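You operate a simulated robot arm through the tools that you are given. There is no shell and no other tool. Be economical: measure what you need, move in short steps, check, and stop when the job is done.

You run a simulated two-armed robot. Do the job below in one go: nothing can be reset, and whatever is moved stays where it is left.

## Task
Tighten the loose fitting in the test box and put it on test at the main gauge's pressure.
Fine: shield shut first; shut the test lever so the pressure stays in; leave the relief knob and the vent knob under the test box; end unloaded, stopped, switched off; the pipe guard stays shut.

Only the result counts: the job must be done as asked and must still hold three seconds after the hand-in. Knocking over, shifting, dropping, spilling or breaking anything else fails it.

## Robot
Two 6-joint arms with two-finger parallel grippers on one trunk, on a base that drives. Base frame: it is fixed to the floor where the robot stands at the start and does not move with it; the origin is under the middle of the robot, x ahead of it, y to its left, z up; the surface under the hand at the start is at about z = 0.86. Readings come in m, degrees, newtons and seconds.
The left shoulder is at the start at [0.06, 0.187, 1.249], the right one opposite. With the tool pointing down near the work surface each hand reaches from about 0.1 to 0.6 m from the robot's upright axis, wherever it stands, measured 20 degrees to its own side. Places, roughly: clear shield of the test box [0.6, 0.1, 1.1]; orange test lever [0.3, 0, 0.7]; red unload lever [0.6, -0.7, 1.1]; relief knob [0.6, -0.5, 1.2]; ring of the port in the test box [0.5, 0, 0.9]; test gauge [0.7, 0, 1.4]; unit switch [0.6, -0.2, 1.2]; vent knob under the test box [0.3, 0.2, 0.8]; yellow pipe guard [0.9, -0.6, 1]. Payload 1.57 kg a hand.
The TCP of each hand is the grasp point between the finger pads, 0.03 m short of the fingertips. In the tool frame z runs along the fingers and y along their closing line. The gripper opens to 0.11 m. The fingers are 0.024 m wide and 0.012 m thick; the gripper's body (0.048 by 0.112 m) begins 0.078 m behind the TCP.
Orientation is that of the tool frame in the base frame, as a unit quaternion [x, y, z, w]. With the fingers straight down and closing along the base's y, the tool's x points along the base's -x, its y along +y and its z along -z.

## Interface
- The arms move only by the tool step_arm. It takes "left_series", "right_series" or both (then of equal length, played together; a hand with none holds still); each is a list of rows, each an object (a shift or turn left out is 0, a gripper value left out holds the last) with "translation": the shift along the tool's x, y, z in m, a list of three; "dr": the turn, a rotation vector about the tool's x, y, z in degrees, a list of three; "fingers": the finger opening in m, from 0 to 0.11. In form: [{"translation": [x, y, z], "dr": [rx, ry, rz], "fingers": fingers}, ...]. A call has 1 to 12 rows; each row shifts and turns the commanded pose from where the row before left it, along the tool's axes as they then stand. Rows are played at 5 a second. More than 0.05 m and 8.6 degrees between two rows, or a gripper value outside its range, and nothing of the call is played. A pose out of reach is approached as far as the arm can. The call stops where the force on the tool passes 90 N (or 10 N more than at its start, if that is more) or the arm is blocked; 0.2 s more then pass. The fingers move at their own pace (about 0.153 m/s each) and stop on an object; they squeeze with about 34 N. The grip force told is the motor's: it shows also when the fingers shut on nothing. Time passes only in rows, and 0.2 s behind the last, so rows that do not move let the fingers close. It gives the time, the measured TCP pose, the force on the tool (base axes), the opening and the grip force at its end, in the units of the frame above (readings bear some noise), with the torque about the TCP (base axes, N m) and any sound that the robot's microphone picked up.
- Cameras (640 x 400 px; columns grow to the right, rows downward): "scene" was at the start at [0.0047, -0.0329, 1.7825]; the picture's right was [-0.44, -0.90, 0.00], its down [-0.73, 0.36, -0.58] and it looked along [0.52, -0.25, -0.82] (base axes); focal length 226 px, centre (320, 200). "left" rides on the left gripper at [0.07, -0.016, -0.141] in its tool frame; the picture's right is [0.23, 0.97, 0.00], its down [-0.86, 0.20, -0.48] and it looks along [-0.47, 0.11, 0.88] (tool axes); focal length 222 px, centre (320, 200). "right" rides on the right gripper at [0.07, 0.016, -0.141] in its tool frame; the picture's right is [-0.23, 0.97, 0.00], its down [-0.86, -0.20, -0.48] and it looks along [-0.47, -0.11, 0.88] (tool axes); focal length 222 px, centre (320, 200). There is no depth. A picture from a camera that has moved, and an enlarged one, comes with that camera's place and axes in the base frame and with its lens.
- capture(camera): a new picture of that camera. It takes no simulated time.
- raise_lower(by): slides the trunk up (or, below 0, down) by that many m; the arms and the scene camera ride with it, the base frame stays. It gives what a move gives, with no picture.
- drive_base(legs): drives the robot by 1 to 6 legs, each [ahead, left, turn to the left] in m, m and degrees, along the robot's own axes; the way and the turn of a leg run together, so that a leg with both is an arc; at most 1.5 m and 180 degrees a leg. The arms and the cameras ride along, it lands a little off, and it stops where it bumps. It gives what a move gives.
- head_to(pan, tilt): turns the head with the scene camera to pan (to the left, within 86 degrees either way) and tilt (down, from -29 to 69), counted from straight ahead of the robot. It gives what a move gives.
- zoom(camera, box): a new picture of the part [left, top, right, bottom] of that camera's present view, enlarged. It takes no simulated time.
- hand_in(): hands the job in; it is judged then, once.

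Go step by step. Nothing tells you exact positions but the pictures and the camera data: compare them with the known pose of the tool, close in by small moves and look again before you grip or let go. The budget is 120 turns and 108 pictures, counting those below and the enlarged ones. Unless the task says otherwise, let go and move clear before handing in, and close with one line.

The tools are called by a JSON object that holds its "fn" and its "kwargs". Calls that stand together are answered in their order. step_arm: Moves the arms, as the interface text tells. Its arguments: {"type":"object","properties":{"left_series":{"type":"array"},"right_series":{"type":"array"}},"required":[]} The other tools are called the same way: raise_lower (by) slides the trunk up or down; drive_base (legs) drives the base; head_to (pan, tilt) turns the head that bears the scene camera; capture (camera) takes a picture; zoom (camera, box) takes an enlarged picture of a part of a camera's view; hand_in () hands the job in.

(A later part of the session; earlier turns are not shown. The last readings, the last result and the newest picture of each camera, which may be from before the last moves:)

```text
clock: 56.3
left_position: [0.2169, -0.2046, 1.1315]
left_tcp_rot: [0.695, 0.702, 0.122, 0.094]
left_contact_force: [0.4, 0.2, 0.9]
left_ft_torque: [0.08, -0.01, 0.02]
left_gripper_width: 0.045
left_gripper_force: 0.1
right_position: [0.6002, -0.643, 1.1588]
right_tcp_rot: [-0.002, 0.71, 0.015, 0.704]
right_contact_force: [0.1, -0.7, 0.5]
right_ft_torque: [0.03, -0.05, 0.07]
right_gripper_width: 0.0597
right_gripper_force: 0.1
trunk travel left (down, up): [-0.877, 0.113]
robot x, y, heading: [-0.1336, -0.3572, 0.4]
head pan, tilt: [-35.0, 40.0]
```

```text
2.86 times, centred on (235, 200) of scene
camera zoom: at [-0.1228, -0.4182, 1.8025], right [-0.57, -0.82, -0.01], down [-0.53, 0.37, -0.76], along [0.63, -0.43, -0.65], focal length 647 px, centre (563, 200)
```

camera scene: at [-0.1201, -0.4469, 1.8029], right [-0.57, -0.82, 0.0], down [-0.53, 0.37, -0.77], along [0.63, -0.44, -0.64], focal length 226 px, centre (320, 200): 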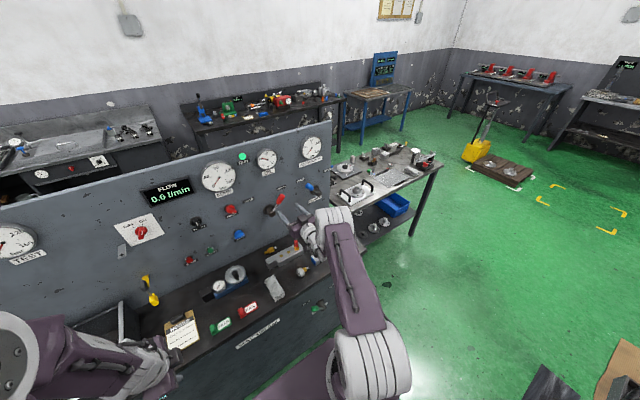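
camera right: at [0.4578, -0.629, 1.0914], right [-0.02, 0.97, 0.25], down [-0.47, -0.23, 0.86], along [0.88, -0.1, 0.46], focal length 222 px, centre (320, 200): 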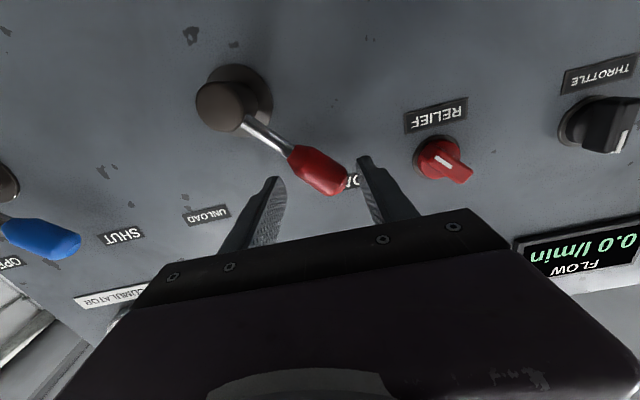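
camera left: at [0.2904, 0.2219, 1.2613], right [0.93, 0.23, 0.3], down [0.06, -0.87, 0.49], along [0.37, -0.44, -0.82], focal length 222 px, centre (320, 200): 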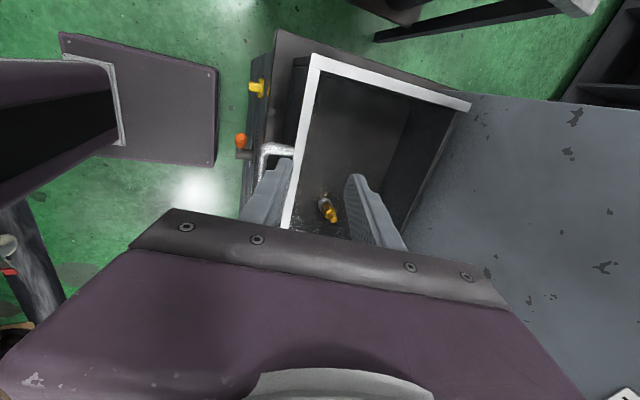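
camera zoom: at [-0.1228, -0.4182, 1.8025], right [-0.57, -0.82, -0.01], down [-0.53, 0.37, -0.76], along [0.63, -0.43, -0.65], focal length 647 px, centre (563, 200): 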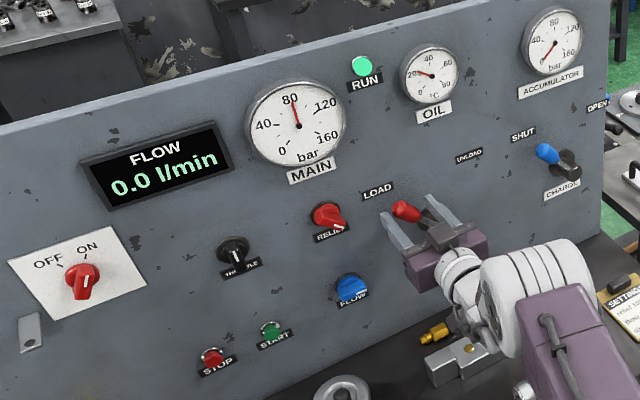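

Main gauge now reads ~88 bar: loaded. I withdraw the right hand, and check space behind for backing up to work the test lever at (0.31, 0.07, 0.68).

{"fn": "step_arm", "kwargs": {"right_series": [{"translation": [0, 0, -0.04]}, {"translation": [0, 0, -0.04]}, {"translation": [0, 0, -0.03]}, {}]}}

{"fn": "head_to", "kwargs": {"pan": -86, "tilt": 50}}

{"fn": "capture", "kwargs": {"camera": "scene"}}

{"fn": "head_to", "kwargs": {"pan": 86, "tilt": 50}}

{"fn": "capture", "kwargs": {"camera": "scene"}}

```text
clock: 57.3
left_position: [0.2175, -0.1971, 1.1308]
left_tcp_rot: [0.695, 0.703, 0.12, 0.097]
left_contact_force: [-0.9, -0.8, 0.4]
left_ft_torque: [0.0, -0.03, 0.0]
left_gripper_width: 0.0449
left_gripper_force: 0.2
right_position: [0.5248, -0.6689, 1.1702]
right_tcp_rot: [-0.001, 0.711, 0.022, 0.703]
right_contact_force: [-0.7, -0.6, 0.2]
right_ft_torque: [0.01, 0.04, -0.04]
right_gripper_width: 0.0598
right_gripper_force: 0.1
right hand out of reach, approached as far as the arm can: row 1, 2, 3
trunk travel left (down, up): [-0.877, 0.113]
robot x, y, heading: [-0.1335, -0.3579, 0.4]
head pan, tilt: [-35.0, 40.0]
```

```text
clock: 58.5
left_position: [0.2169, -0.1979, 1.1302]
left_tcp_rot: [0.695, 0.703, 0.119, 0.097]
left_contact_force: [-1.2, -0.6, 0.3]
left_ft_torque: [-0.02, 0.02, -0.03]
left_gripper_width: 0.045
left_gripper_force: 0.0
right_position: [0.5254, -0.6708, 1.1706]
right_tcp_rot: [-0.001, 0.711, 0.024, 0.703]
right_contact_force: [0.5, 0.3, 0.1]
right_ft_torque: [0.04, 0.01, 0.0]
right_gripper_width: 0.0599
right_gripper_force: 0.0
trunk travel left (down, up): [-0.877, 0.113]
robot x, y, heading: [-0.1356, -0.3585, 0.4]
head pan, tilt: [-85.9, 50.0]
```

```text
36 pictures are left
camera scene: at [-0.187, -0.4356, 1.7887], right [-1.0, -0.08, 0.0], down [-0.06, 0.76, -0.64], along [0.05, -0.64, -0.77], focal length 226 px, centre (320, 200)
```

scene: 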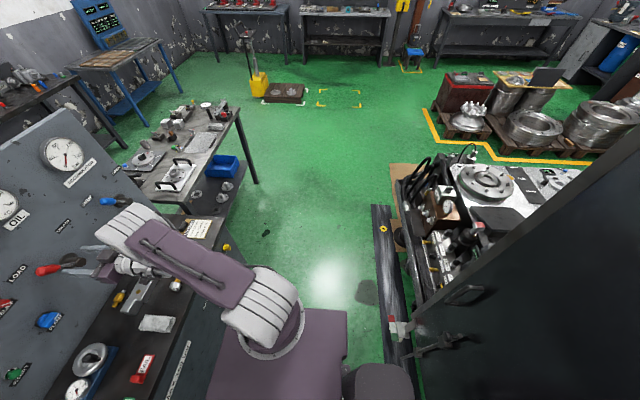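

```text
clock: 61.1
left_position: [0.2165, -0.1978, 1.1305]
left_tcp_rot: [0.694, 0.703, 0.119, 0.097]
left_contact_force: [-0.8, 0.4, -0.5]
left_ft_torque: [0.03, 0.01, 0.01]
left_gripper_width: 0.0449
left_gripper_force: 0.0
right_position: [0.5254, -0.6698, 1.1693]
right_tcp_rot: [-0.001, 0.711, 0.022, 0.703]
right_contact_force: [0.7, 0.4, 1.0]
right_ft_torque: [0.01, 0.03, -0.03]
right_gripper_width: 0.0601
right_gripper_force: 0.0
trunk travel left (down, up): [-0.877, 0.113]
robot x, y, heading: [-0.1353, -0.3611, 0.4]
head pan, tilt: [85.9, 50.0]
```

```text
35 pictures are left
camera scene: at [-0.1878, -0.2824, 1.7887], right [1.0, -0.07, 0.0], down [-0.05, -0.76, -0.64], along [0.04, 0.64, -0.77], focal length 226 px, centre (320, 200)
```

scene: 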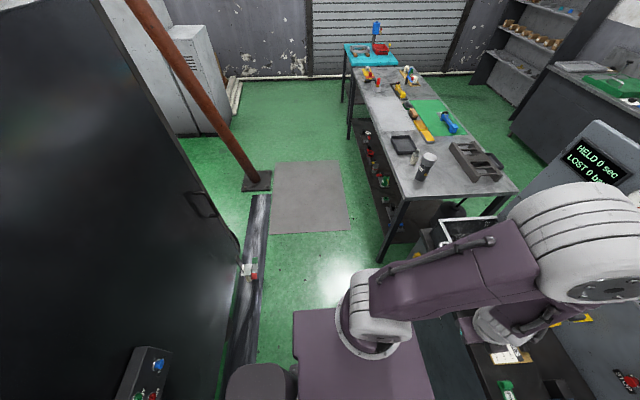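

Behind the robot there's about 0.25 m of room. I raise the right hand clear of the bench and back up 0.14 m.

{"fn": "step_arm", "kwargs": {"right_series": [{"translation": [-0.045, 0, 0]}, {"translation": [-0.045, 0, 0]}, {"translation": [-0.045, 0, 0]}, {"translation": [-0.045, 0, 0]}, {"translation": [-0.045, 0, 0]}, {}]}}

{"fn": "drive_base", "kwargs": {"legs": [[-0.14, 0, 0]]}}

{"fn": "head_to", "kwargs": {"pan": 20, "tilt": 45}}

{"fn": "capture", "kwargs": {"camera": "scene"}}

```text
clock: 62.5
left_position: [0.2179, -0.1972, 1.1293]
left_tcp_rot: [0.695, 0.703, 0.119, 0.096]
left_contact_force: [-0.3, 0.5, -0.3]
left_ft_torque: [-0.01, 0.0, 0.02]
left_gripper_width: 0.0452
left_gripper_force: 0.0
right_position: [0.5277, -0.6725, 1.3946]
right_tcp_rot: [-0.003, 0.711, 0.012, 0.704]
right_contact_force: [0.6, -0.6, 0.1]
right_ft_torque: [0.0, -0.04, 0.01]
right_gripper_width: 0.0602
right_gripper_force: 0.0
trunk travel left (down, up): [-0.877, 0.113]
robot x, y, heading: [-0.1318, -0.3548, 0.4]
head pan, tilt: [85.9, 50.0]
```

```text
clock: 63.8
left_position: [0.0796, -0.1991, 1.1285]
left_tcp_rot: [0.694, 0.703, 0.119, 0.097]
left_contact_force: [-0.1, -0.2, -0.6]
left_ft_torque: [0.03, 0.01, 0.02]
left_gripper_width: 0.0451
left_gripper_force: 0.1
right_position: [0.3915, -0.67, 1.3941]
right_tcp_rot: [-0.004, 0.711, 0.013, 0.703]
right_contact_force: [0.5, 1.0, -0.4]
right_ft_torque: [0.0, -0.04, 0.02]
right_gripper_width: 0.0601
right_gripper_force: 0.0
trunk travel left (down, up): [-0.877, 0.113]
robot x, y, heading: [-0.2747, -0.3555, 0.6]
head pan, tilt: [85.9, 50.0]
```

```text
clock: 65.2
left_position: [0.0778, -0.1985, 1.1301]
left_tcp_rot: [0.695, 0.703, 0.119, 0.096]
left_contact_force: [-0.3, 0.8, 1.0]
left_ft_torque: [0.02, -0.02, 0.02]
left_gripper_width: 0.0454
left_gripper_force: 0.0
right_position: [0.388, -0.6698, 1.3967]
right_tcp_rot: [-0.004, 0.71, 0.014, 0.704]
right_contact_force: [0.1, -0.4, -0.1]
right_ft_torque: [0.03, 0.01, 0.03]
right_gripper_width: 0.0602
right_gripper_force: 0.2
trunk travel left (down, up): [-0.877, 0.113]
robot x, y, heading: [-0.2718, -0.3586, 0.5]
head pan, tilt: [20.0, 45.0]
```

```text
34 pictures are left
camera scene: at [-0.2561, -0.3317, 1.7956], right [0.35, -0.94, 0.0], down [-0.66, -0.25, -0.71], along [0.66, 0.25, -0.71], focal length 226 px, centre (320, 200)
```

scene: 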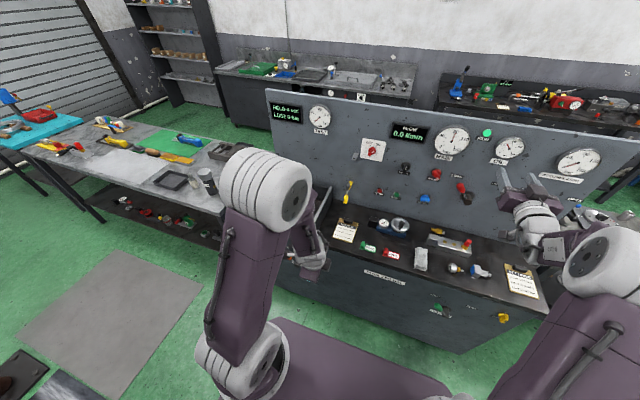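

{"fn": "raise_lower", "kwargs": {"by": -0.25}}

{"fn": "step_arm", "kwargs": {"left_series": [{"translation": [0.045, 0, 0]}, {"translation": [0.045, 0, 0]}, {"translation": [0.045, 0, 0], "fingers": 0.0}, {"translation": [0.045, 0, 0]}, {"translation": [0.045, 0, 0]}, {"translation": [0.045, 0, 0]}, {"dr": [-7, 0, 0]}, {"dr": [-7, 0, 0]}, {"dr": [-7, 0, 0]}, {"dr": [-7, 0, 0]}, {}]}}

{"fn": "capture", "kwargs": {"camera": "left"}}

```text
clock: 67.8
left_position: [0.0775, -0.1974, 0.88]
left_tcp_rot: [0.694, 0.703, 0.119, 0.097]
left_contact_force: [-0.7, -0.1, 0.0]
left_ft_torque: [-0.01, -0.01, 0.0]
left_gripper_width: 0.0451
left_gripper_force: 0.0
right_position: [0.3885, -0.671, 1.145]
right_tcp_rot: [-0.004, 0.711, 0.013, 0.704]
right_contact_force: [0.0, 0.6, 0.6]
right_ft_torque: [0.0, -0.02, 0.02]
right_gripper_width: 0.0599
right_gripper_force: 0.0
trunk travel left (down, up): [-0.627, 0.363]
robot x, y, heading: [-0.2713, -0.3608, 0.5]
head pan, tilt: [20.0, 45.0]
```

```text
clock: 70.2
left_position: [0.08, 0.0489, 0.8999]
left_tcp_rot: [0.65, 0.653, 0.288, 0.262]
left_contact_force: [-0.5, -0.1, 0.6]
left_ft_torque: [-0.02, -0.02, 0.02]
left_gripper_width: 0.0001
left_gripper_force: 21.8
left hand out of reach, approached as far as the arm can: row 2, 3
right_position: [0.3881, -0.6701, 1.1451]
right_tcp_rot: [-0.004, 0.71, 0.013, 0.704]
right_contact_force: [0.9, -0.2, 0.7]
right_ft_torque: [0.01, -0.03, -0.02]
right_gripper_width: 0.0601
right_gripper_force: 0.0
trunk travel left (down, up): [-0.627, 0.363]
robot x, y, heading: [-0.2718, -0.3566, 0.4]
head pan, tilt: [20.0, 45.0]
```

```text
33 pictures are left
camera left: at [-0.0343, 0.1135, 0.9885], right [0.68, 0.22, 0.7], down [-0.19, -0.87, 0.45], along [0.71, -0.44, -0.55], focal length 222 px, centre (320, 200)
```

left: 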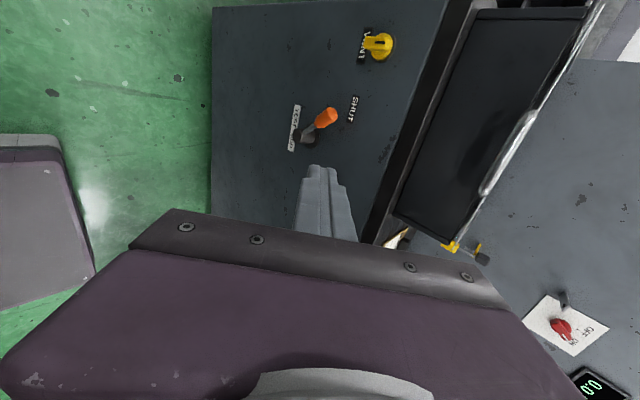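

Clear view: orange knob at about (0.306, 0.066, 0.69), hub near y≈0.007, z≈0.64. I bring the closed fingers to the left side of the knob.

{"fn": "step_arm", "kwargs": {"left_series": [{"translation": [0.045, 0, 0]}, {"translation": [0.011, 0, 0.04]}, {"translation": [0, 0, 0.045]}, {"translation": [0, 0, 0.045]}, {"translation": [0, 0, 0.045]}, {"translation": [0, 0, 0.045]}, {"translation": [0, 0, 0.03]}, {}]}}

{"fn": "capture", "kwargs": {"camera": "left"}}

```text
clock: 72.0
left_position: [0.2578, 0.1137, 0.7255]
left_tcp_rot: [0.65, 0.654, 0.286, 0.262]
left_contact_force: [-1.1, 0.3, -0.5]
left_ft_torque: [-0.02, 0.02, -0.01]
left_gripper_width: 0.0001
left_gripper_force: 21.3
right_position: [0.3878, -0.6701, 1.1455]
right_tcp_rot: [-0.004, 0.71, 0.013, 0.704]
right_contact_force: [0.8, 0.9, 0.1]
right_ft_torque: [-0.02, 0.04, 0.0]
right_gripper_width: 0.0598
right_gripper_force: 0.1
trunk travel left (down, up): [-0.627, 0.363]
robot x, y, heading: [-0.2724, -0.3568, 0.3]
head pan, tilt: [20.0, 45.0]
```

```text
32 pictures are left
camera left: at [0.144, 0.1776, 0.8137], right [0.68, 0.22, 0.7], down [-0.19, -0.87, 0.45], along [0.71, -0.44, -0.55], focal length 222 px, centre (320, 200)
```

left: 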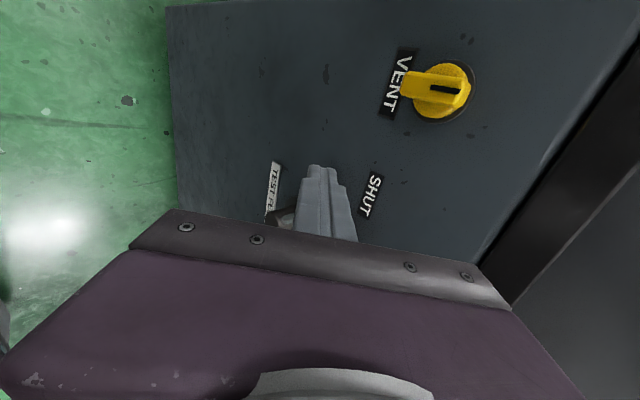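

The fingers sit left of the knob. I advance, then push the lever over the top toward OPEN.

{"fn": "step_arm", "kwargs": {"left_series": [{"translation": [0, 0, 0.025]}, {"translation": [0, 0, 0.025]}, {"translation": [-0.012, 0.002, -0.002]}, {"translation": [-0.012, 0.002, -0.002]}, {"translation": [-0.013, 0.006, -0.006]}, {"translation": [-0.013, 0.006, -0.006]}, {}]}}

{"fn": "capture", "kwargs": {"camera": "left"}}

```text
clock: 73.6
left_position: [0.294, 0.0624, 0.712]
left_tcp_rot: [0.651, 0.653, 0.286, 0.262]
left_contact_force: [-1.4, -0.1, 0.2]
left_ft_torque: [0.01, 0.01, 0.01]
left_gripper_width: 0.0
left_gripper_force: 21.8
right_position: [0.3893, -0.6713, 1.1461]
right_tcp_rot: [-0.004, 0.71, 0.013, 0.704]
right_contact_force: [0.6, -0.3, -0.3]
right_ft_torque: [-0.01, 0.02, 0.0]
right_gripper_width: 0.0601
right_gripper_force: 0.1
trunk travel left (down, up): [-0.627, 0.363]
robot x, y, heading: [-0.2727, -0.3567, 0.3]
head pan, tilt: [20.0, 45.0]
```

```text
31 pictures are left
camera left: at [0.18, 0.1278, 0.801], right [0.68, 0.22, 0.7], down [-0.19, -0.87, 0.45], along [0.71, -0.44, -0.55], focal length 222 px, centre (320, 200)
```

left: 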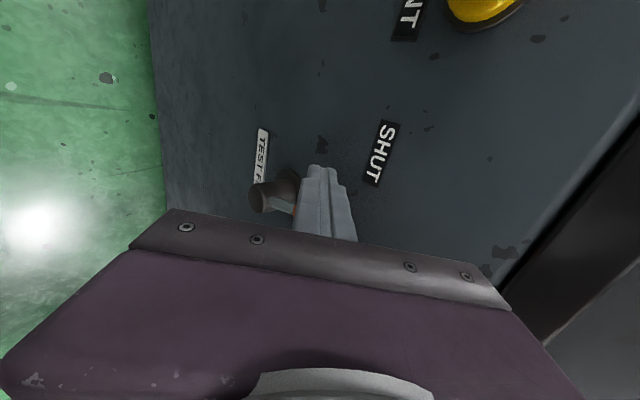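

The lever seems to be moving with almost no force. I continue past the top to the OPEN side.

{"fn": "step_arm", "kwargs": {"left_series": [{"translation": [-0.015, 0.002, -0.002]}, {"translation": [-0.015, 0.001, -0.001]}, {"translation": [-0.015, -0.002, 0.002]}, {"translation": [-0.015, -0.002, 0.002]}, {"translation": [-0.012, -0.005, 0.005]}, {"translation": [-0.01, -0.004, 0.004]}, {}]}}

{"fn": "capture", "kwargs": {"camera": "left"}}

{"fn": "capture", "kwargs": {"camera": "scene"}}

```text
clock: 75.2
left_position: [0.2947, -0.0045, 0.7026]
left_tcp_rot: [0.641, 0.657, 0.295, 0.266]
left_contact_force: [-5.0, 56.6, 39.5]
left_ft_torque: [0.66, -0.48, 0.76]
left_gripper_width: 0.0
left_gripper_force: 21.5
right_position: [0.3845, -0.6652, 1.1502]
right_tcp_rot: [-0.007, 0.709, 0.013, 0.705]
right_contact_force: [1.2, 0.0, 0.1]
right_ft_torque: [-0.01, -0.01, -0.02]
right_gripper_width: 0.0602
right_gripper_force: 0.1
trunk travel left (down, up): [-0.627, 0.363]
robot x, y, heading: [-0.2728, -0.3596, 0.4]
head pan, tilt: [20.0, 45.0]
```

```text
30 pictures are left
camera left: at [0.1781, 0.057, 0.7891], right [0.66, 0.23, 0.72], down [-0.18, -0.88, 0.45], along [0.73, -0.42, -0.54], focal length 222 px, centre (320, 200)
```

left: 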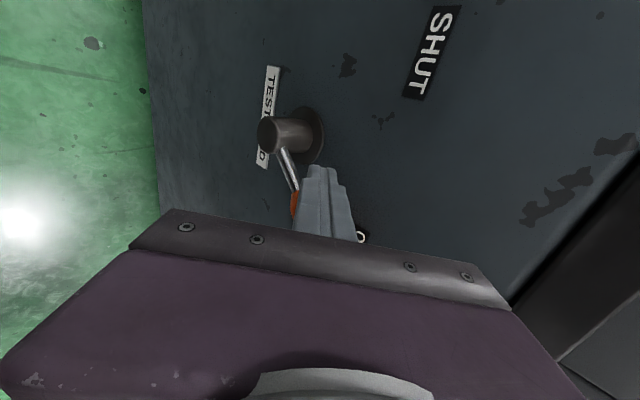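

```text
29 pictures are left
camera scene: at [-0.2634, -0.3256, 1.5461], right [0.35, -0.94, 0.01], down [-0.66, -0.25, -0.71], along [0.67, 0.25, -0.7], focal length 226 px, centre (320, 200)
```

scene: 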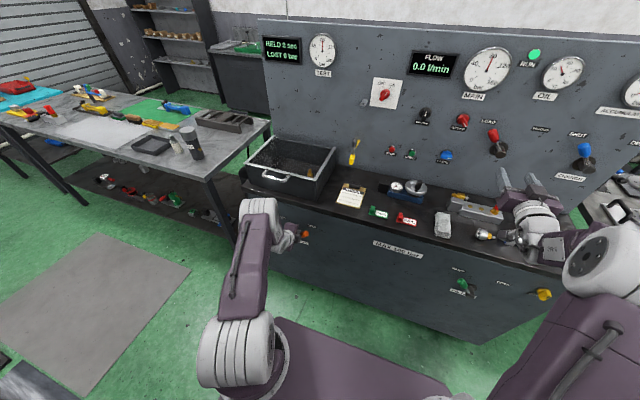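

{"fn": "zoom", "kwargs": {"camera": "scene", "box": [255, 20, 525, 170]}}

```text
2.37 times, centred on (390, 95) of scene
camera zoom: at [-0.2634, -0.3256, 1.5461], right [0.35, -0.94, 0.01], down [-0.66, -0.25, -0.71], along [0.67, 0.25, -0.7], focal length 537 px, centre (154, 449)
```

zoom: 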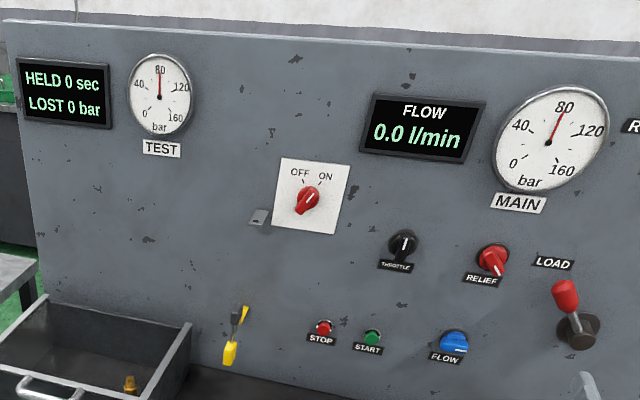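

Both gauges rise to about 80. I zoom to compare them.

{"fn": "zoom", "kwargs": {"camera": "scene", "box": [300, 30, 345, 80]}}

{"fn": "zoom", "kwargs": {"camera": "scene", "box": [455, 40, 520, 110]}}

```text
8.00 times, centred on (322, 55) of scene
camera zoom: at [-0.2634, -0.3256, 1.5461], right [0.35, -0.94, 0.01], down [-0.66, -0.25, -0.71], along [0.67, 0.25, -0.7], focal length 1812 px, centre (300, 1360)
```

zoom: 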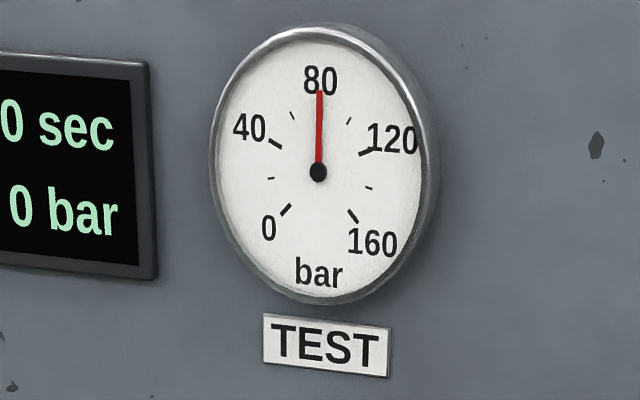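

```text
5.71 times, centred on (488, 75) of scene
camera zoom: at [-0.2634, -0.3256, 1.5461], right [0.35, -0.94, 0.01], down [-0.66, -0.25, -0.71], along [0.67, 0.25, -0.7], focal length 1294 px, centre (-637, 914)
```

zoom: 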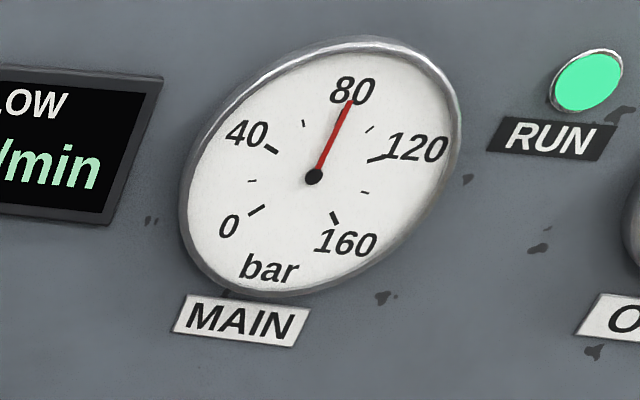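

Both read about 80 bar. Now I go around to the other side of the lever to shut it.

{"fn": "step_arm", "kwargs": {"left_series": [{"translation": [0.015, 0, 0]}, {"translation": [0, 0.01, -0.035]}, {"translation": [0, 0.01, -0.035]}, {"translation": [-0.035, 0, 0]}, {"translation": [-0.035, 0, 0]}, {"translation": [-0.035, 0, 0]}, {}]}}

{"fn": "capture", "kwargs": {"camera": "left"}}

```text
clock: 76.8
left_position: [0.2585, -0.1083, 0.7569]
left_tcp_rot: [0.65, 0.653, 0.286, 0.262]
left_contact_force: [0.6, -0.4, -0.2]
left_ft_torque: [-0.01, 0.01, 0.0]
left_gripper_width: 0.0
left_gripper_force: 20.9
right_position: [0.3893, -0.6705, 1.1447]
right_tcp_rot: [-0.004, 0.711, 0.013, 0.704]
right_contact_force: [-0.5, 0.6, 0.5]
right_ft_torque: [0.01, 0.02, 0.0]
right_gripper_width: 0.0598
right_gripper_force: 0.1
trunk travel left (down, up): [-0.627, 0.363]
robot x, y, heading: [-0.2715, -0.3591, 0.3]
head pan, tilt: [20.0, 45.0]
```

```text
25 pictures are left
camera left: at [0.1445, -0.0437, 0.8456], right [0.68, 0.22, 0.7], down [-0.19, -0.87, 0.45], along [0.71, -0.44, -0.55], focal length 222 px, centre (320, 200)
```

left: 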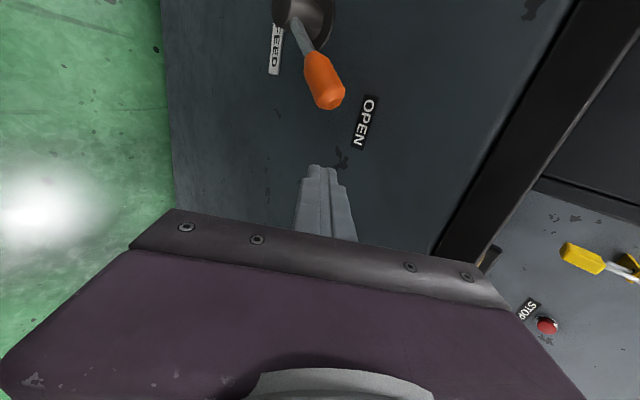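

The lever is at OPEN, knob near y=-0.044. I advance on its right and push it left to SHUT.

{"fn": "step_arm", "kwargs": {"left_series": [{"translation": [0, -0.007, 0.031]}, {"translation": [0, -0.007, 0.031]}, {"translation": [0.018, 0, 0]}, {"translation": [0.018, 0.003, -0.003]}, {"translation": [0.016, 0.004, -0.004]}, {"translation": [0.016, 0.004, -0.004]}, {"translation": [0.016, 0.001, -0.001]}, {"translation": [0.016, -0.001, 0.001]}, {"translation": [0.014, -0.003, 0.003]}, {"translation": [0.014, -0.004, 0.004]}, {}]}}

{"fn": "capture", "kwargs": {"camera": "left"}}

```text
clock: 79.2
left_position: [0.2922, 0.0188, 0.7131]
left_tcp_rot: [0.649, 0.654, 0.286, 0.262]
left_contact_force: [0.3, 0.9, -0.5]
left_ft_torque: [-0.02, 0.02, 0.04]
left_gripper_width: 0.0001
left_gripper_force: 21.0
right_position: [0.3886, -0.6716, 1.145]
right_tcp_rot: [-0.005, 0.71, 0.013, 0.704]
right_contact_force: [0.7, -0.2, 0.1]
right_ft_torque: [0.03, -0.03, 0.0]
right_gripper_width: 0.06
right_gripper_force: 0.0
trunk travel left (down, up): [-0.627, 0.363]
robot x, y, heading: [-0.2705, -0.3562, 0.5]
head pan, tilt: [20.0, 45.0]
```

```text
24 pictures are left
camera left: at [0.1786, 0.0837, 0.8014], right [0.68, 0.22, 0.7], down [-0.19, -0.87, 0.45], along [0.71, -0.44, -0.55], focal length 222 px, centre (320, 200)
```

left: 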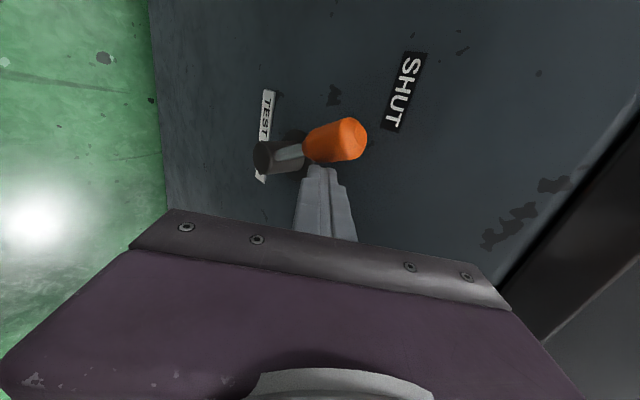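

It is partway; I push on to the SHUT stop.

{"fn": "step_arm", "kwargs": {"left_series": [{"translation": [0.012, -0.003, 0.003]}, {"translation": [0.012, -0.004, 0.004]}, {"translation": [0.01, -0.004, 0.004]}, {"translation": [0.007, -0.003, 0.003]}, {}]}}

{"fn": "capture", "kwargs": {"camera": "left"}}

{"fn": "zoom", "kwargs": {"camera": "scene", "box": [255, 20, 525, 170]}}

```text
clock: 80.1
left_position: [0.2948, 0.0334, 0.7014]
left_tcp_rot: [0.664, 0.636, 0.283, 0.272]
left_contact_force: [-5.8, -39.0, 19.9]
left_ft_torque: [-0.37, 0.05, -0.38]
left_gripper_width: 0.0
left_gripper_force: 21.0
right_position: [0.3805, -0.6789, 1.1496]
right_tcp_rot: [-0.002, 0.708, 0.012, 0.706]
right_contact_force: [0.3, 1.5, 0.2]
right_ft_torque: [-0.01, 0.06, -0.05]
right_gripper_width: 0.0601
right_gripper_force: 0.1
trunk travel left (down, up): [-0.627, 0.363]
robot x, y, heading: [-0.271, -0.3633, 0.0]
head pan, tilt: [20.0, 45.0]
stopped in row 4 (left hand): the force on the tool passed its limit at 98 N (the readings are from after the stop); the commanded pose is now the measured one
```

```text
23 pictures are left
camera left: at [0.1837, 0.1035, 0.7885], right [0.68, 0.19, 0.71], down [-0.23, -0.86, 0.45], along [0.7, -0.47, -0.54], focal length 222 px, centre (320, 200)
```

left: 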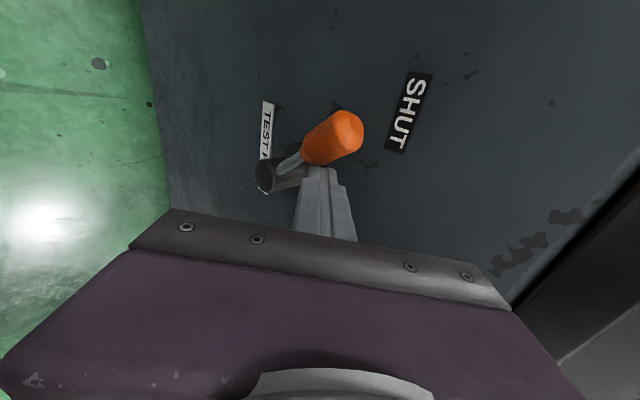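

```text
2.37 times, centred on (390, 95) of scene
camera zoom: at [-0.2632, -0.337, 1.5461], right [0.34, -0.94, 0.0], down [-0.66, -0.24, -0.71], along [0.67, 0.24, -0.7], focal length 537 px, centre (154, 449)
```

zoom: 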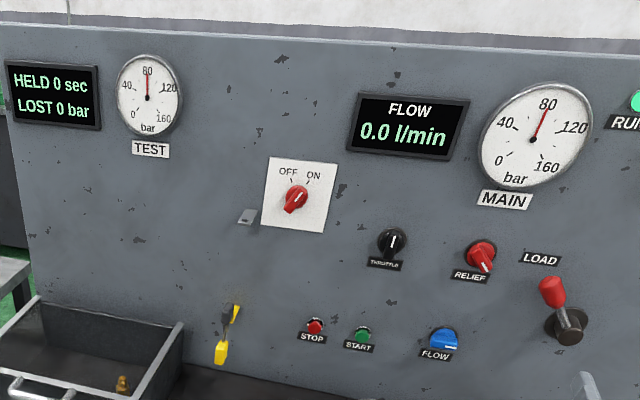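

The lever hit its stop at SHUT. I withdraw the left hand and see whether the test holds.

{"fn": "step_arm", "kwargs": {"left_series": [{"translation": [-0.012, 0, 0]}, {"translation": [0, 0.01, -0.035]}, {"translation": [0, 0.01, -0.035]}, {"translation": [0, 0, -0.045]}, {"translation": [0, 0, -0.045]}, {}]}}

{"fn": "zoom", "kwargs": {"camera": "scene", "box": [255, 20, 525, 170]}}

{"fn": "capture", "kwargs": {"camera": "left"}}

```text
clock: 81.5
left_position: [0.1963, 0.0288, 0.8223]
left_tcp_rot: [0.659, 0.644, 0.28, 0.268]
left_contact_force: [0.1, 0.2, -0.9]
left_ft_torque: [-0.01, -0.03, -0.01]
left_gripper_width: 0.0
left_gripper_force: 21.4
right_position: [0.3887, -0.6752, 1.1439]
right_tcp_rot: [-0.003, 0.711, 0.012, 0.704]
right_contact_force: [-0.3, -0.2, 0.1]
right_ft_torque: [0.01, 0.04, -0.01]
right_gripper_width: 0.0602
right_gripper_force: 0.1
trunk travel left (down, up): [-0.627, 0.363]
robot x, y, heading: [-0.2741, -0.3611, 0.2]
head pan, tilt: [20.0, 45.0]
```

```text
2.37 times, centred on (390, 95) of scene
camera zoom: at [-0.2545, -0.3327, 1.5455], right [0.34, -0.94, 0.0], down [-0.66, -0.24, -0.71], along [0.66, 0.24, -0.71], focal length 537 px, centre (154, 449)
```

zoom: 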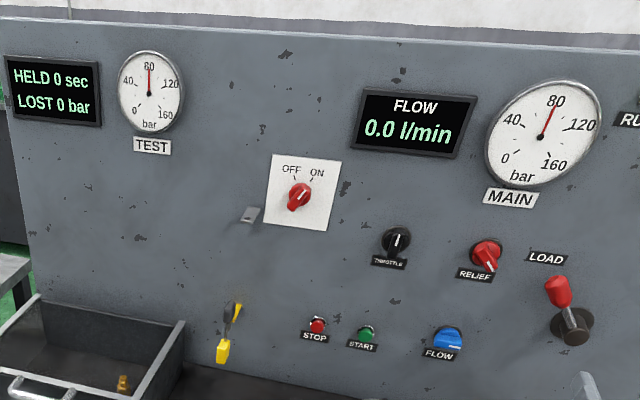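

```text
20 pictures are left
camera left: at [0.084, 0.0968, 0.91], right [0.68, 0.2, 0.7], down [-0.21, -0.86, 0.46], along [0.7, -0.46, -0.55], focal length 222 px, centre (320, 200)
```

left: 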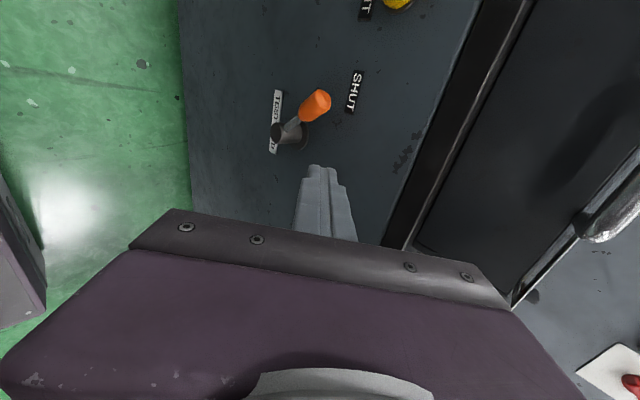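

The test lever sits at SHUT and the gauge holds. Next: raise the trunk, return to the unload lever with the right hand.

{"fn": "raise_lower", "kwargs": {"by": 0.25}}

{"fn": "step_arm", "kwargs": {"left_series": [{"translation": [0, 0.03, -0.03]}, {"translation": [0, 0.03, -0.03]}], "right_series": [{"translation": [0, 0, 0.025], "fingers": 0.08}, {"translation": [0, 0, 0.025]}]}}

{"fn": "drive_base", "kwargs": {"legs": [[0.115, 0.03, 0]]}}

{"fn": "step_arm", "kwargs": {"right_series": [{"translation": [0.04, 0, 0]}, {"translation": [0.04, 0, 0]}, {"translation": [0.04, 0, 0]}, {"translation": [0.04, 0, 0]}, {"translation": [0.04, 0, 0]}, {"translation": [0.03, 0, 0]}, {}]}}

{"fn": "capture", "kwargs": {"camera": "right"}}

```text
clock: 84.1
left_position: [0.1951, 0.0297, 1.0721]
left_tcp_rot: [0.659, 0.644, 0.281, 0.268]
left_contact_force: [-0.5, 0.4, 0.3]
left_ft_torque: [0.01, -0.02, 0.02]
left_gripper_width: 0.0
left_gripper_force: 20.9
right_position: [0.3871, -0.6747, 1.396]
right_tcp_rot: [-0.002, 0.711, 0.012, 0.703]
right_contact_force: [1.1, -0.5, 0.2]
right_ft_torque: [0.02, -0.01, -0.01]
right_gripper_width: 0.06
right_gripper_force: 0.0
trunk travel left (down, up): [-0.877, 0.113]
robot x, y, heading: [-0.2718, -0.3565, 0.2]
head pan, tilt: [20.0, 45.0]
```

```text
clock: 84.7
left_position: [0.1949, 0.0229, 1.1579]
left_tcp_rot: [0.66, 0.643, 0.282, 0.267]
left_contact_force: [-0.1, -0.2, 0.7]
left_ft_torque: [-0.02, 0.02, -0.01]
left_gripper_width: 0.0
left_gripper_force: 21.6
right_position: [0.439, -0.6785, 1.3951]
right_tcp_rot: [-0.002, 0.71, 0.012, 0.704]
right_contact_force: [-0.2, -0.1, -0.7]
right_ft_torque: [0.04, -0.02, 0.0]
right_gripper_width: 0.08
right_gripper_force: 0.1
trunk travel left (down, up): [-0.877, 0.113]
robot x, y, heading: [-0.2719, -0.3623, 0.0]
head pan, tilt: [20.0, 45.0]
```

```text
clock: 85.9
left_position: [0.3023, 0.0534, 1.1581]
left_tcp_rot: [0.659, 0.643, 0.282, 0.269]
left_contact_force: [-0.6, -0.8, 1.3]
left_ft_torque: [0.03, 0.02, 0.02]
left_gripper_width: 0.0002
left_gripper_force: 22.0
right_position: [0.5473, -0.6473, 1.3965]
right_tcp_rot: [-0.002, 0.709, 0.011, 0.705]
right_contact_force: [0.5, -0.2, 0.2]
right_ft_torque: [-0.01, 0.02, -0.03]
right_gripper_width: 0.0802
right_gripper_force: 0.1
trunk travel left (down, up): [-0.877, 0.113]
robot x, y, heading: [-0.1587, -0.3326, 0.1]
head pan, tilt: [20.0, 45.0]
```

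```text
clock: 87.5
left_position: [0.3054, 0.055, 1.1569]
left_tcp_rot: [0.66, 0.643, 0.281, 0.268]
left_contact_force: [-0.3, -0.2, 0.7]
left_ft_torque: [0.02, 0.04, -0.01]
left_gripper_width: 0.0002
left_gripper_force: 21.2
right_position: [0.5479, -0.6421, 1.1629]
right_tcp_rot: [-0.003, 0.71, 0.012, 0.704]
right_contact_force: [-0.1, -0.6, 0.2]
right_ft_torque: [-0.02, -0.01, 0.0]
right_gripper_width: 0.08
right_gripper_force: 0.2
trunk travel left (down, up): [-0.877, 0.113]
robot x, y, heading: [-0.1585, -0.3292, 0.1]
head pan, tilt: [20.0, 45.0]
```

```text
19 pictures are left
camera right: at [0.4053, -0.6281, 1.0954], right [-0.02, 0.97, 0.24], down [-0.47, -0.22, 0.86], along [0.88, -0.1, 0.46], focal length 222 px, centre (320, 200)
```

right: 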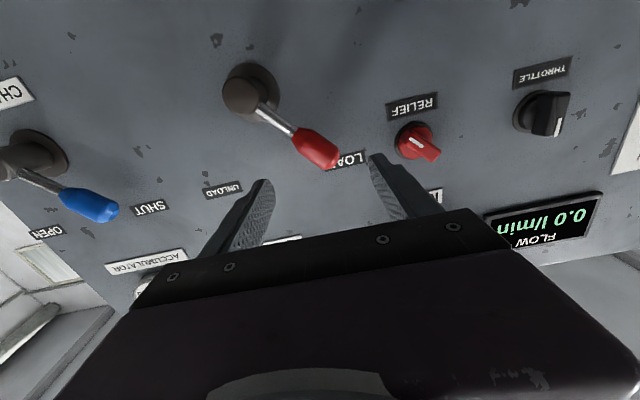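

Lever handle is in the span. I advance and push it right to UNLOAD.

{"fn": "step_arm", "kwargs": {"right_series": [{"translation": [0, 0, 0.03]}, {"translation": [0, 0, 0.025]}, {"translation": [0, -0.018, 0]}, {"translation": [0, -0.018, 0]}, {"translation": [0, -0.018, 0]}, {"translation": [0, -0.018, 0]}, {"translation": [0, -0.016, 0]}, {"translation": [0.004, -0.016, 0]}, {"translation": [0.005, -0.014, 0]}, {}]}}

{"fn": "capture", "kwargs": {"camera": "right"}}

{"fn": "capture", "kwargs": {"camera": "scene"}}

```text
clock: 89.7
left_position: [0.3064, 0.0554, 1.1571]
left_tcp_rot: [0.659, 0.644, 0.281, 0.267]
left_contact_force: [-0.1, -0.4, 0.1]
left_ft_torque: [-0.02, 0.02, -0.04]
left_gripper_width: 0.0
left_gripper_force: 21.4
right_position: [0.5952, -0.7483, 1.1638]
right_tcp_rot: [0.0, 0.711, 0.009, 0.704]
right_contact_force: [1.2, -0.8, 0.4]
right_ft_torque: [0.01, -0.03, 0.02]
right_gripper_width: 0.0798
right_gripper_force: 0.0
right hand out of reach, approached as far as the arm can: row 8, 9
trunk travel left (down, up): [-0.877, 0.113]
robot x, y, heading: [-0.1586, -0.3301, 0.1]
head pan, tilt: [20.0, 45.0]
```

```text
18 pictures are left
camera right: at [0.4537, -0.7329, 1.0965], right [-0.01, 0.97, 0.24], down [-0.47, -0.22, 0.86], along [0.88, -0.1, 0.46], focal length 222 px, centre (320, 200)
```

right: 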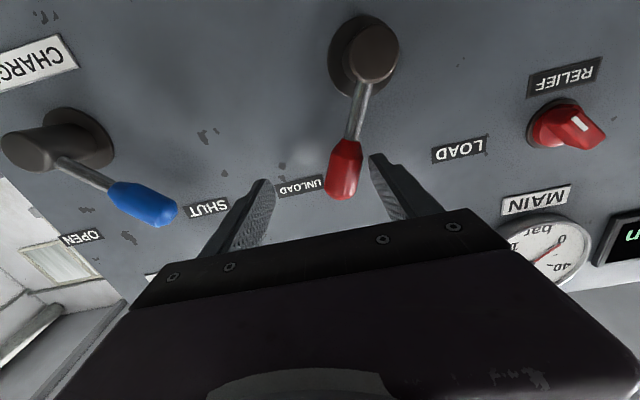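

```text
17 pictures are left
camera scene: at [-0.1438, -0.3029, 1.7956], right [0.34, -0.94, 0.0], down [-0.66, -0.24, -0.71], along [0.66, 0.24, -0.71], focal length 226 px, centre (320, 200)
```

scene: 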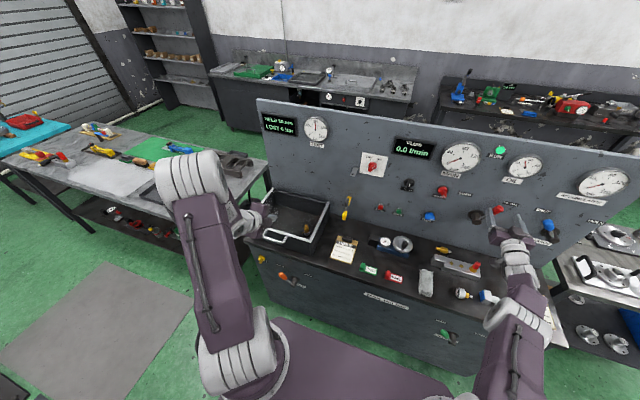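

The lever is past the middle and main has fallen; the base moves right a little to bring it fully to UNLOAD.

{"fn": "drive_base", "kwargs": {"legs": [[0, -0.045, 0]]}}

{"fn": "capture", "kwargs": {"camera": "right"}}

{"fn": "zoom", "kwargs": {"camera": "scene", "box": [255, 90, 525, 250]}}

```text
clock: 90.6
left_position: [0.3046, 0.0177, 1.1537]
left_tcp_rot: [0.658, 0.644, 0.28, 0.271]
left_contact_force: [1.4, 0.1, 0.8]
left_ft_torque: [0.03, -0.03, 0.04]
left_gripper_width: 0.0
left_gripper_force: 21.7
right_position: [0.5966, -0.7826, 1.1686]
right_tcp_rot: [-0.005, 0.709, 0.009, 0.705]
right_contact_force: [5.2, 21.5, 10.5]
right_ft_torque: [0.77, -0.32, 0.43]
right_gripper_width: 0.0976
right_gripper_force: 10.6
trunk travel left (down, up): [-0.877, 0.113]
robot x, y, heading: [-0.1601, -0.3733, 0.0]
head pan, tilt: [20.0, 45.0]
```

```text
16 pictures are left
camera right: at [0.4544, -0.7694, 1.1006], right [-0.02, 0.97, 0.23], down [-0.47, -0.21, 0.86], along [0.88, -0.09, 0.46], focal length 222 px, centre (320, 200)
```

right: 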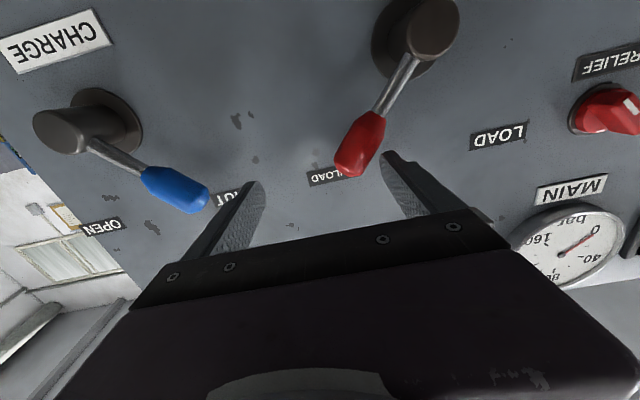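

```text
2.37 times, centred on (390, 170) of scene
camera zoom: at [-0.1445, -0.3362, 1.7955], right [0.34, -0.94, 0.01], down [-0.66, -0.25, -0.71], along [0.66, 0.24, -0.71], focal length 537 px, centre (154, 271)
```

zoom: 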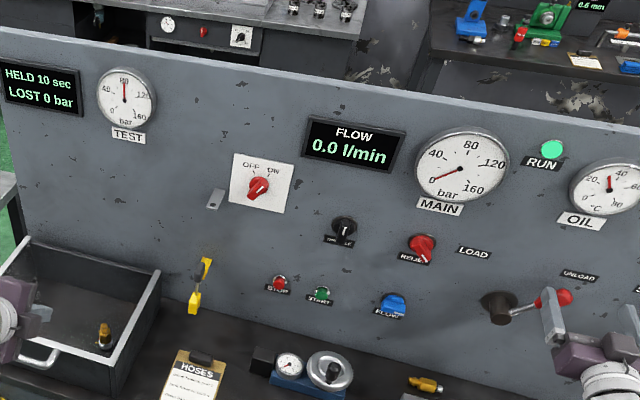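

HELD 10 s, LOST 0, main 0: unloaded with lever at its stop. I withdraw the right hand and bring the left one across toward the STOP button.

{"fn": "step_arm", "kwargs": {"left_series": [{"translation": [-0.042, 0, 0]}, {"translation": [-0.042, 0, 0]}, {"translation": [-0.042, 0, 0]}, {"translation": [-0.042, 0, 0]}, {"translation": [-0.042, 0, 0]}, {"translation": [-0.042, 0, 0]}, {"translation": [-0.042, 0, 0]}, {"translation": [-0.042, 0, 0]}, {"translation": [0, 0.03, 0.03]}, {"translation": [0, 0.03, 0.03]}, {"translation": [0, 0.03, 0.03]}, {}], "right_series": [{"translation": [0, 0.02, 0]}, {"translation": [0, 0, -0.04]}, {"translation": [0, 0, -0.04]}, {}, {}, {}, {}, {}, {}, {}, {}, {}]}}

{"fn": "step_arm", "kwargs": {"left_series": [{"dr": [-7, 0, 0]}, {"dr": [-7, 0, 0]}, {"dr": [-7, 0, 0]}, {"dr": [-7, 0, 0]}, {}]}}

{"fn": "capture", "kwargs": {"camera": "left"}}

```text
clock: 93.2
left_position: [0.4275, -0.3267, 1.1491]
left_tcp_rot: [0.659, 0.644, 0.281, 0.268]
left_contact_force: [-0.1, 0.2, 0.7]
left_ft_torque: [-0.02, 0.0, -0.02]
left_gripper_width: 0.0
left_gripper_force: 21.6
right_position: [0.516, -0.7708, 1.1655]
right_tcp_rot: [-0.003, 0.709, 0.012, 0.706]
right_contact_force: [-0.4, -0.5, 0.7]
right_ft_torque: [0.0, -0.02, -0.01]
right_gripper_width: 0.08
right_gripper_force: 0.2
trunk travel left (down, up): [-0.877, 0.113]
robot x, y, heading: [-0.1604, -0.373, 0.1]
head pan, tilt: [20.0, 45.0]
```

```text
clock: 94.4
left_position: [0.4719, -0.3402, 1.1737]
left_tcp_rot: [0.578, 0.561, 0.424, 0.413]
left_contact_force: [-1.1, -0.4, 0.8]
left_ft_torque: [0.02, 0.03, 0.0]
left_gripper_width: 0.0001
left_gripper_force: 21.4
left hand out of reach, approached as far as the arm can: row 3, 4
right_position: [0.5156, -0.7725, 1.1652]
right_tcp_rot: [-0.002, 0.709, 0.011, 0.705]
right_contact_force: [-1.3, 0.9, -0.2]
right_ft_torque: [-0.02, -0.02, -0.01]
right_gripper_width: 0.0801
right_gripper_force: 0.1
trunk travel left (down, up): [-0.877, 0.113]
robot x, y, heading: [-0.1613, -0.3745, 0.3]
head pan, tilt: [20.0, 45.0]
```

```text
14 pictures are left
camera left: at [0.3347, -0.2708, 1.2017], right [0.29, 0.2, 0.93], down [-0.41, -0.86, 0.31], along [0.86, -0.47, -0.17], focal length 222 px, centre (320, 200)
```

left: 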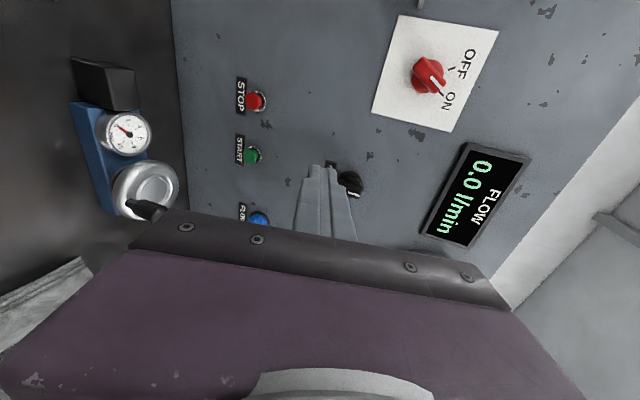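

STOP button is at about (0.637, -0.316, 1.018) and the switch knob at (0.637, -0.246, 1.228). I move the closed fingertips in front of STOP.

{"fn": "step_arm", "kwargs": {"left_series": [{"translation": [0.024, -0.02, 0]}, {"translation": [0, -0.025, 0.02]}, {"translation": [0, -0.025, 0.03]}, {"translation": [0, -0.022, 0.035]}, {"translation": [0, -0.018, 0.035]}, {}]}}

{"fn": "capture", "kwargs": {"camera": "left"}}

```text
clock: 95.8
left_position: [0.5772, -0.3205, 1.0454]
left_tcp_rot: [0.575, 0.556, 0.429, 0.419]
left_contact_force: [0.6, -0.4, 0.1]
left_ft_torque: [-0.02, 0.02, 0.02]
left_gripper_width: 0.0
left_gripper_force: 21.4
left hand out of reach, approached as far as the arm can: row 1
right_position: [0.5159, -0.7718, 1.1664]
right_tcp_rot: [-0.002, 0.708, 0.01, 0.706]
right_contact_force: [-0.2, -0.9, 0.3]
right_ft_torque: [0.06, 0.03, -0.01]
right_gripper_width: 0.0802
right_gripper_force: 0.0
trunk travel left (down, up): [-0.877, 0.113]
robot x, y, heading: [-0.1607, -0.3765, 0.1]
head pan, tilt: [20.0, 45.0]
```

```text
13 pictures are left
camera left: at [0.4381, -0.2496, 1.0704], right [0.28, 0.2, 0.94], down [-0.41, -0.86, 0.3], along [0.87, -0.47, -0.15], focal length 222 px, centre (320, 200)
```

left: 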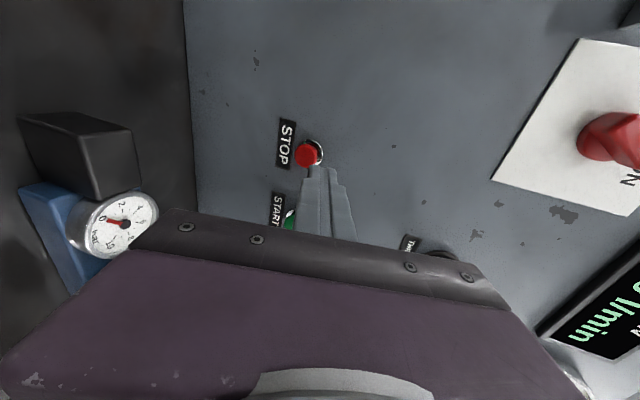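

{"fn": "step_arm", "kwargs": {"left_series": [{"translation": [0.0095, -0.0192, 0.0056]}, {"translation": [0, 0.0034, 0.0115]}, {"translation": [0, 0.0034, 0.0115]}, {"translation": [0, 0.0023, 0.0077]}, {}]}}

{"fn": "capture", "kwargs": {"camera": "scene"}}

```text
clock: 97.0
left_position: [0.592, -0.3094, 1.0252]
left_tcp_rot: [0.575, 0.557, 0.429, 0.418]
left_contact_force: [0.1, 0.4, -0.3]
left_ft_torque: [0.03, 0.03, 0.01]
left_gripper_width: 0.0003
left_gripper_force: 21.7
left hand out of reach, approached as far as the arm can: row 3, 4
right_position: [0.5159, -0.7719, 1.1657]
right_tcp_rot: [-0.003, 0.709, 0.011, 0.706]
right_contact_force: [-0.1, -0.4, -0.5]
right_ft_torque: [-0.04, 0.02, -0.01]
right_gripper_width: 0.0803
right_gripper_force: 0.0
trunk travel left (down, up): [-0.877, 0.113]
robot x, y, heading: [-0.1599, -0.3734, 0.0]
head pan, tilt: [20.0, 45.0]
```

```text
12 pictures are left
camera scene: at [-0.1436, -0.3476, 1.7956], right [0.34, -0.94, 0.0], down [-0.66, -0.24, -0.71], along [0.66, 0.24, -0.71], focal length 226 px, centre (320, 200)
```

scene: 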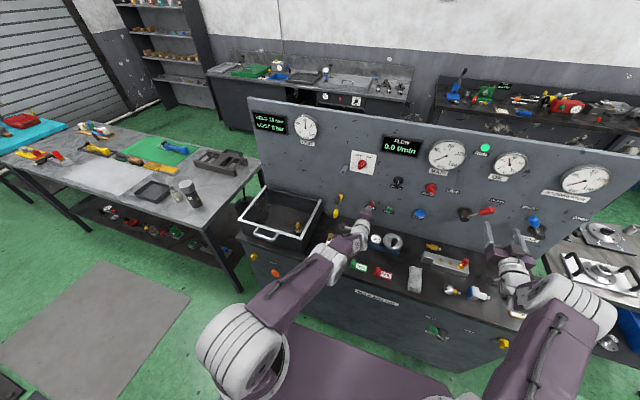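

The arm is at full stretch; I press by driving forward ~2 cm.

{"fn": "drive_base", "kwargs": {"legs": [[0.022, 0, 0]]}}

{"fn": "zoom", "kwargs": {"camera": "scene", "box": [245, 95, 525, 255]}}

```text
clock: 97.8
left_position: [0.6088, -0.3095, 1.0268]
left_tcp_rot: [0.574, 0.556, 0.43, 0.42]
left_contact_force: [-0.3, 0.8, 0.0]
left_ft_torque: [0.0, 0.0, 0.0]
left_gripper_width: 0.0
left_gripper_force: 21.2
right_position: [0.5341, -0.7735, 1.1689]
right_tcp_rot: [-0.003, 0.707, 0.01, 0.707]
right_contact_force: [-0.5, -1.3, 0.4]
right_ft_torque: [0.03, 0.03, -0.02]
right_gripper_width: 0.0799
right_gripper_force: 0.2
trunk travel left (down, up): [-0.877, 0.113]
robot x, y, heading: [-0.1386, -0.3736, -0.1]
head pan, tilt: [20.0, 45.0]
```

```text
2.29 times, centred on (385, 175) of scene
camera zoom: at [-0.1278, -0.3474, 1.7956], right [0.34, -0.94, 0.0], down [-0.66, -0.24, -0.71], along [0.67, 0.24, -0.7], focal length 518 px, centre (171, 257)
```

zoom: 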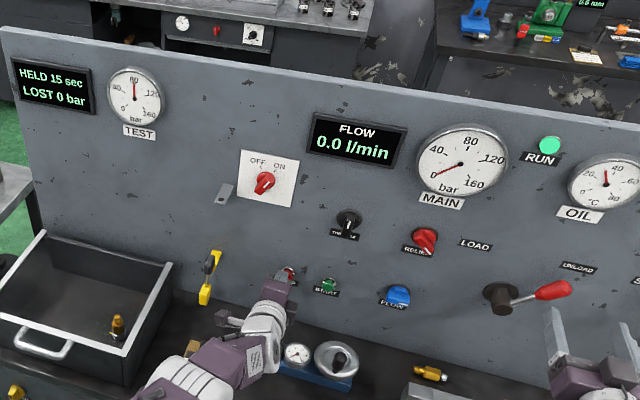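

RUN is still lit and no contact yet; a further small drive.

{"fn": "drive_base", "kwargs": {"legs": [[0.014, 0, 0]]}}

{"fn": "zoom", "kwargs": {"camera": "left", "box": [240, 100, 400, 240]}}

```text
clock: 98.6
left_position: [0.6215, -0.3097, 1.0255]
left_tcp_rot: [0.575, 0.556, 0.429, 0.42]
left_contact_force: [-24.5, 1.4, -0.5]
left_ft_torque: [0.01, 0.15, -0.16]
left_gripper_width: 0.0003
left_gripper_force: 21.0
right_position: [0.5468, -0.7709, 1.1686]
right_tcp_rot: [-0.002, 0.707, 0.011, 0.707]
right_contact_force: [0.5, 0.7, 0.5]
right_ft_torque: [0.03, -0.01, 0.0]
right_gripper_width: 0.0801
right_gripper_force: 0.0
trunk travel left (down, up): [-0.877, 0.113]
robot x, y, heading: [-0.1219, -0.3762, 0.1]
head pan, tilt: [20.0, 45.0]
```

```text
2.86 times, centred on (320, 170) of left
camera zoom: at [0.4818, -0.2397, 1.051], right [0.28, 0.2, 0.94], down [-0.41, -0.86, 0.3], along [0.87, -0.47, -0.15], focal length 635 px, centre (320, 286)
```

zoom: 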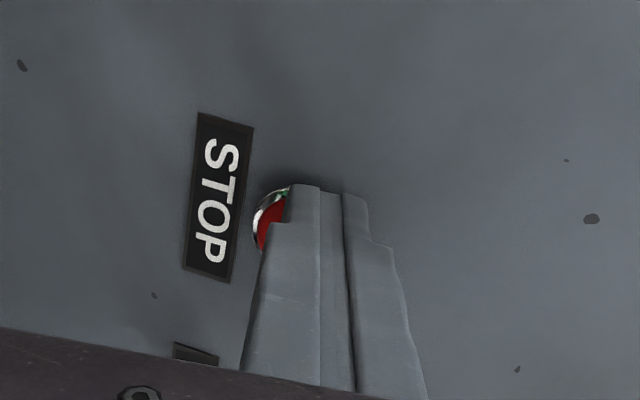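

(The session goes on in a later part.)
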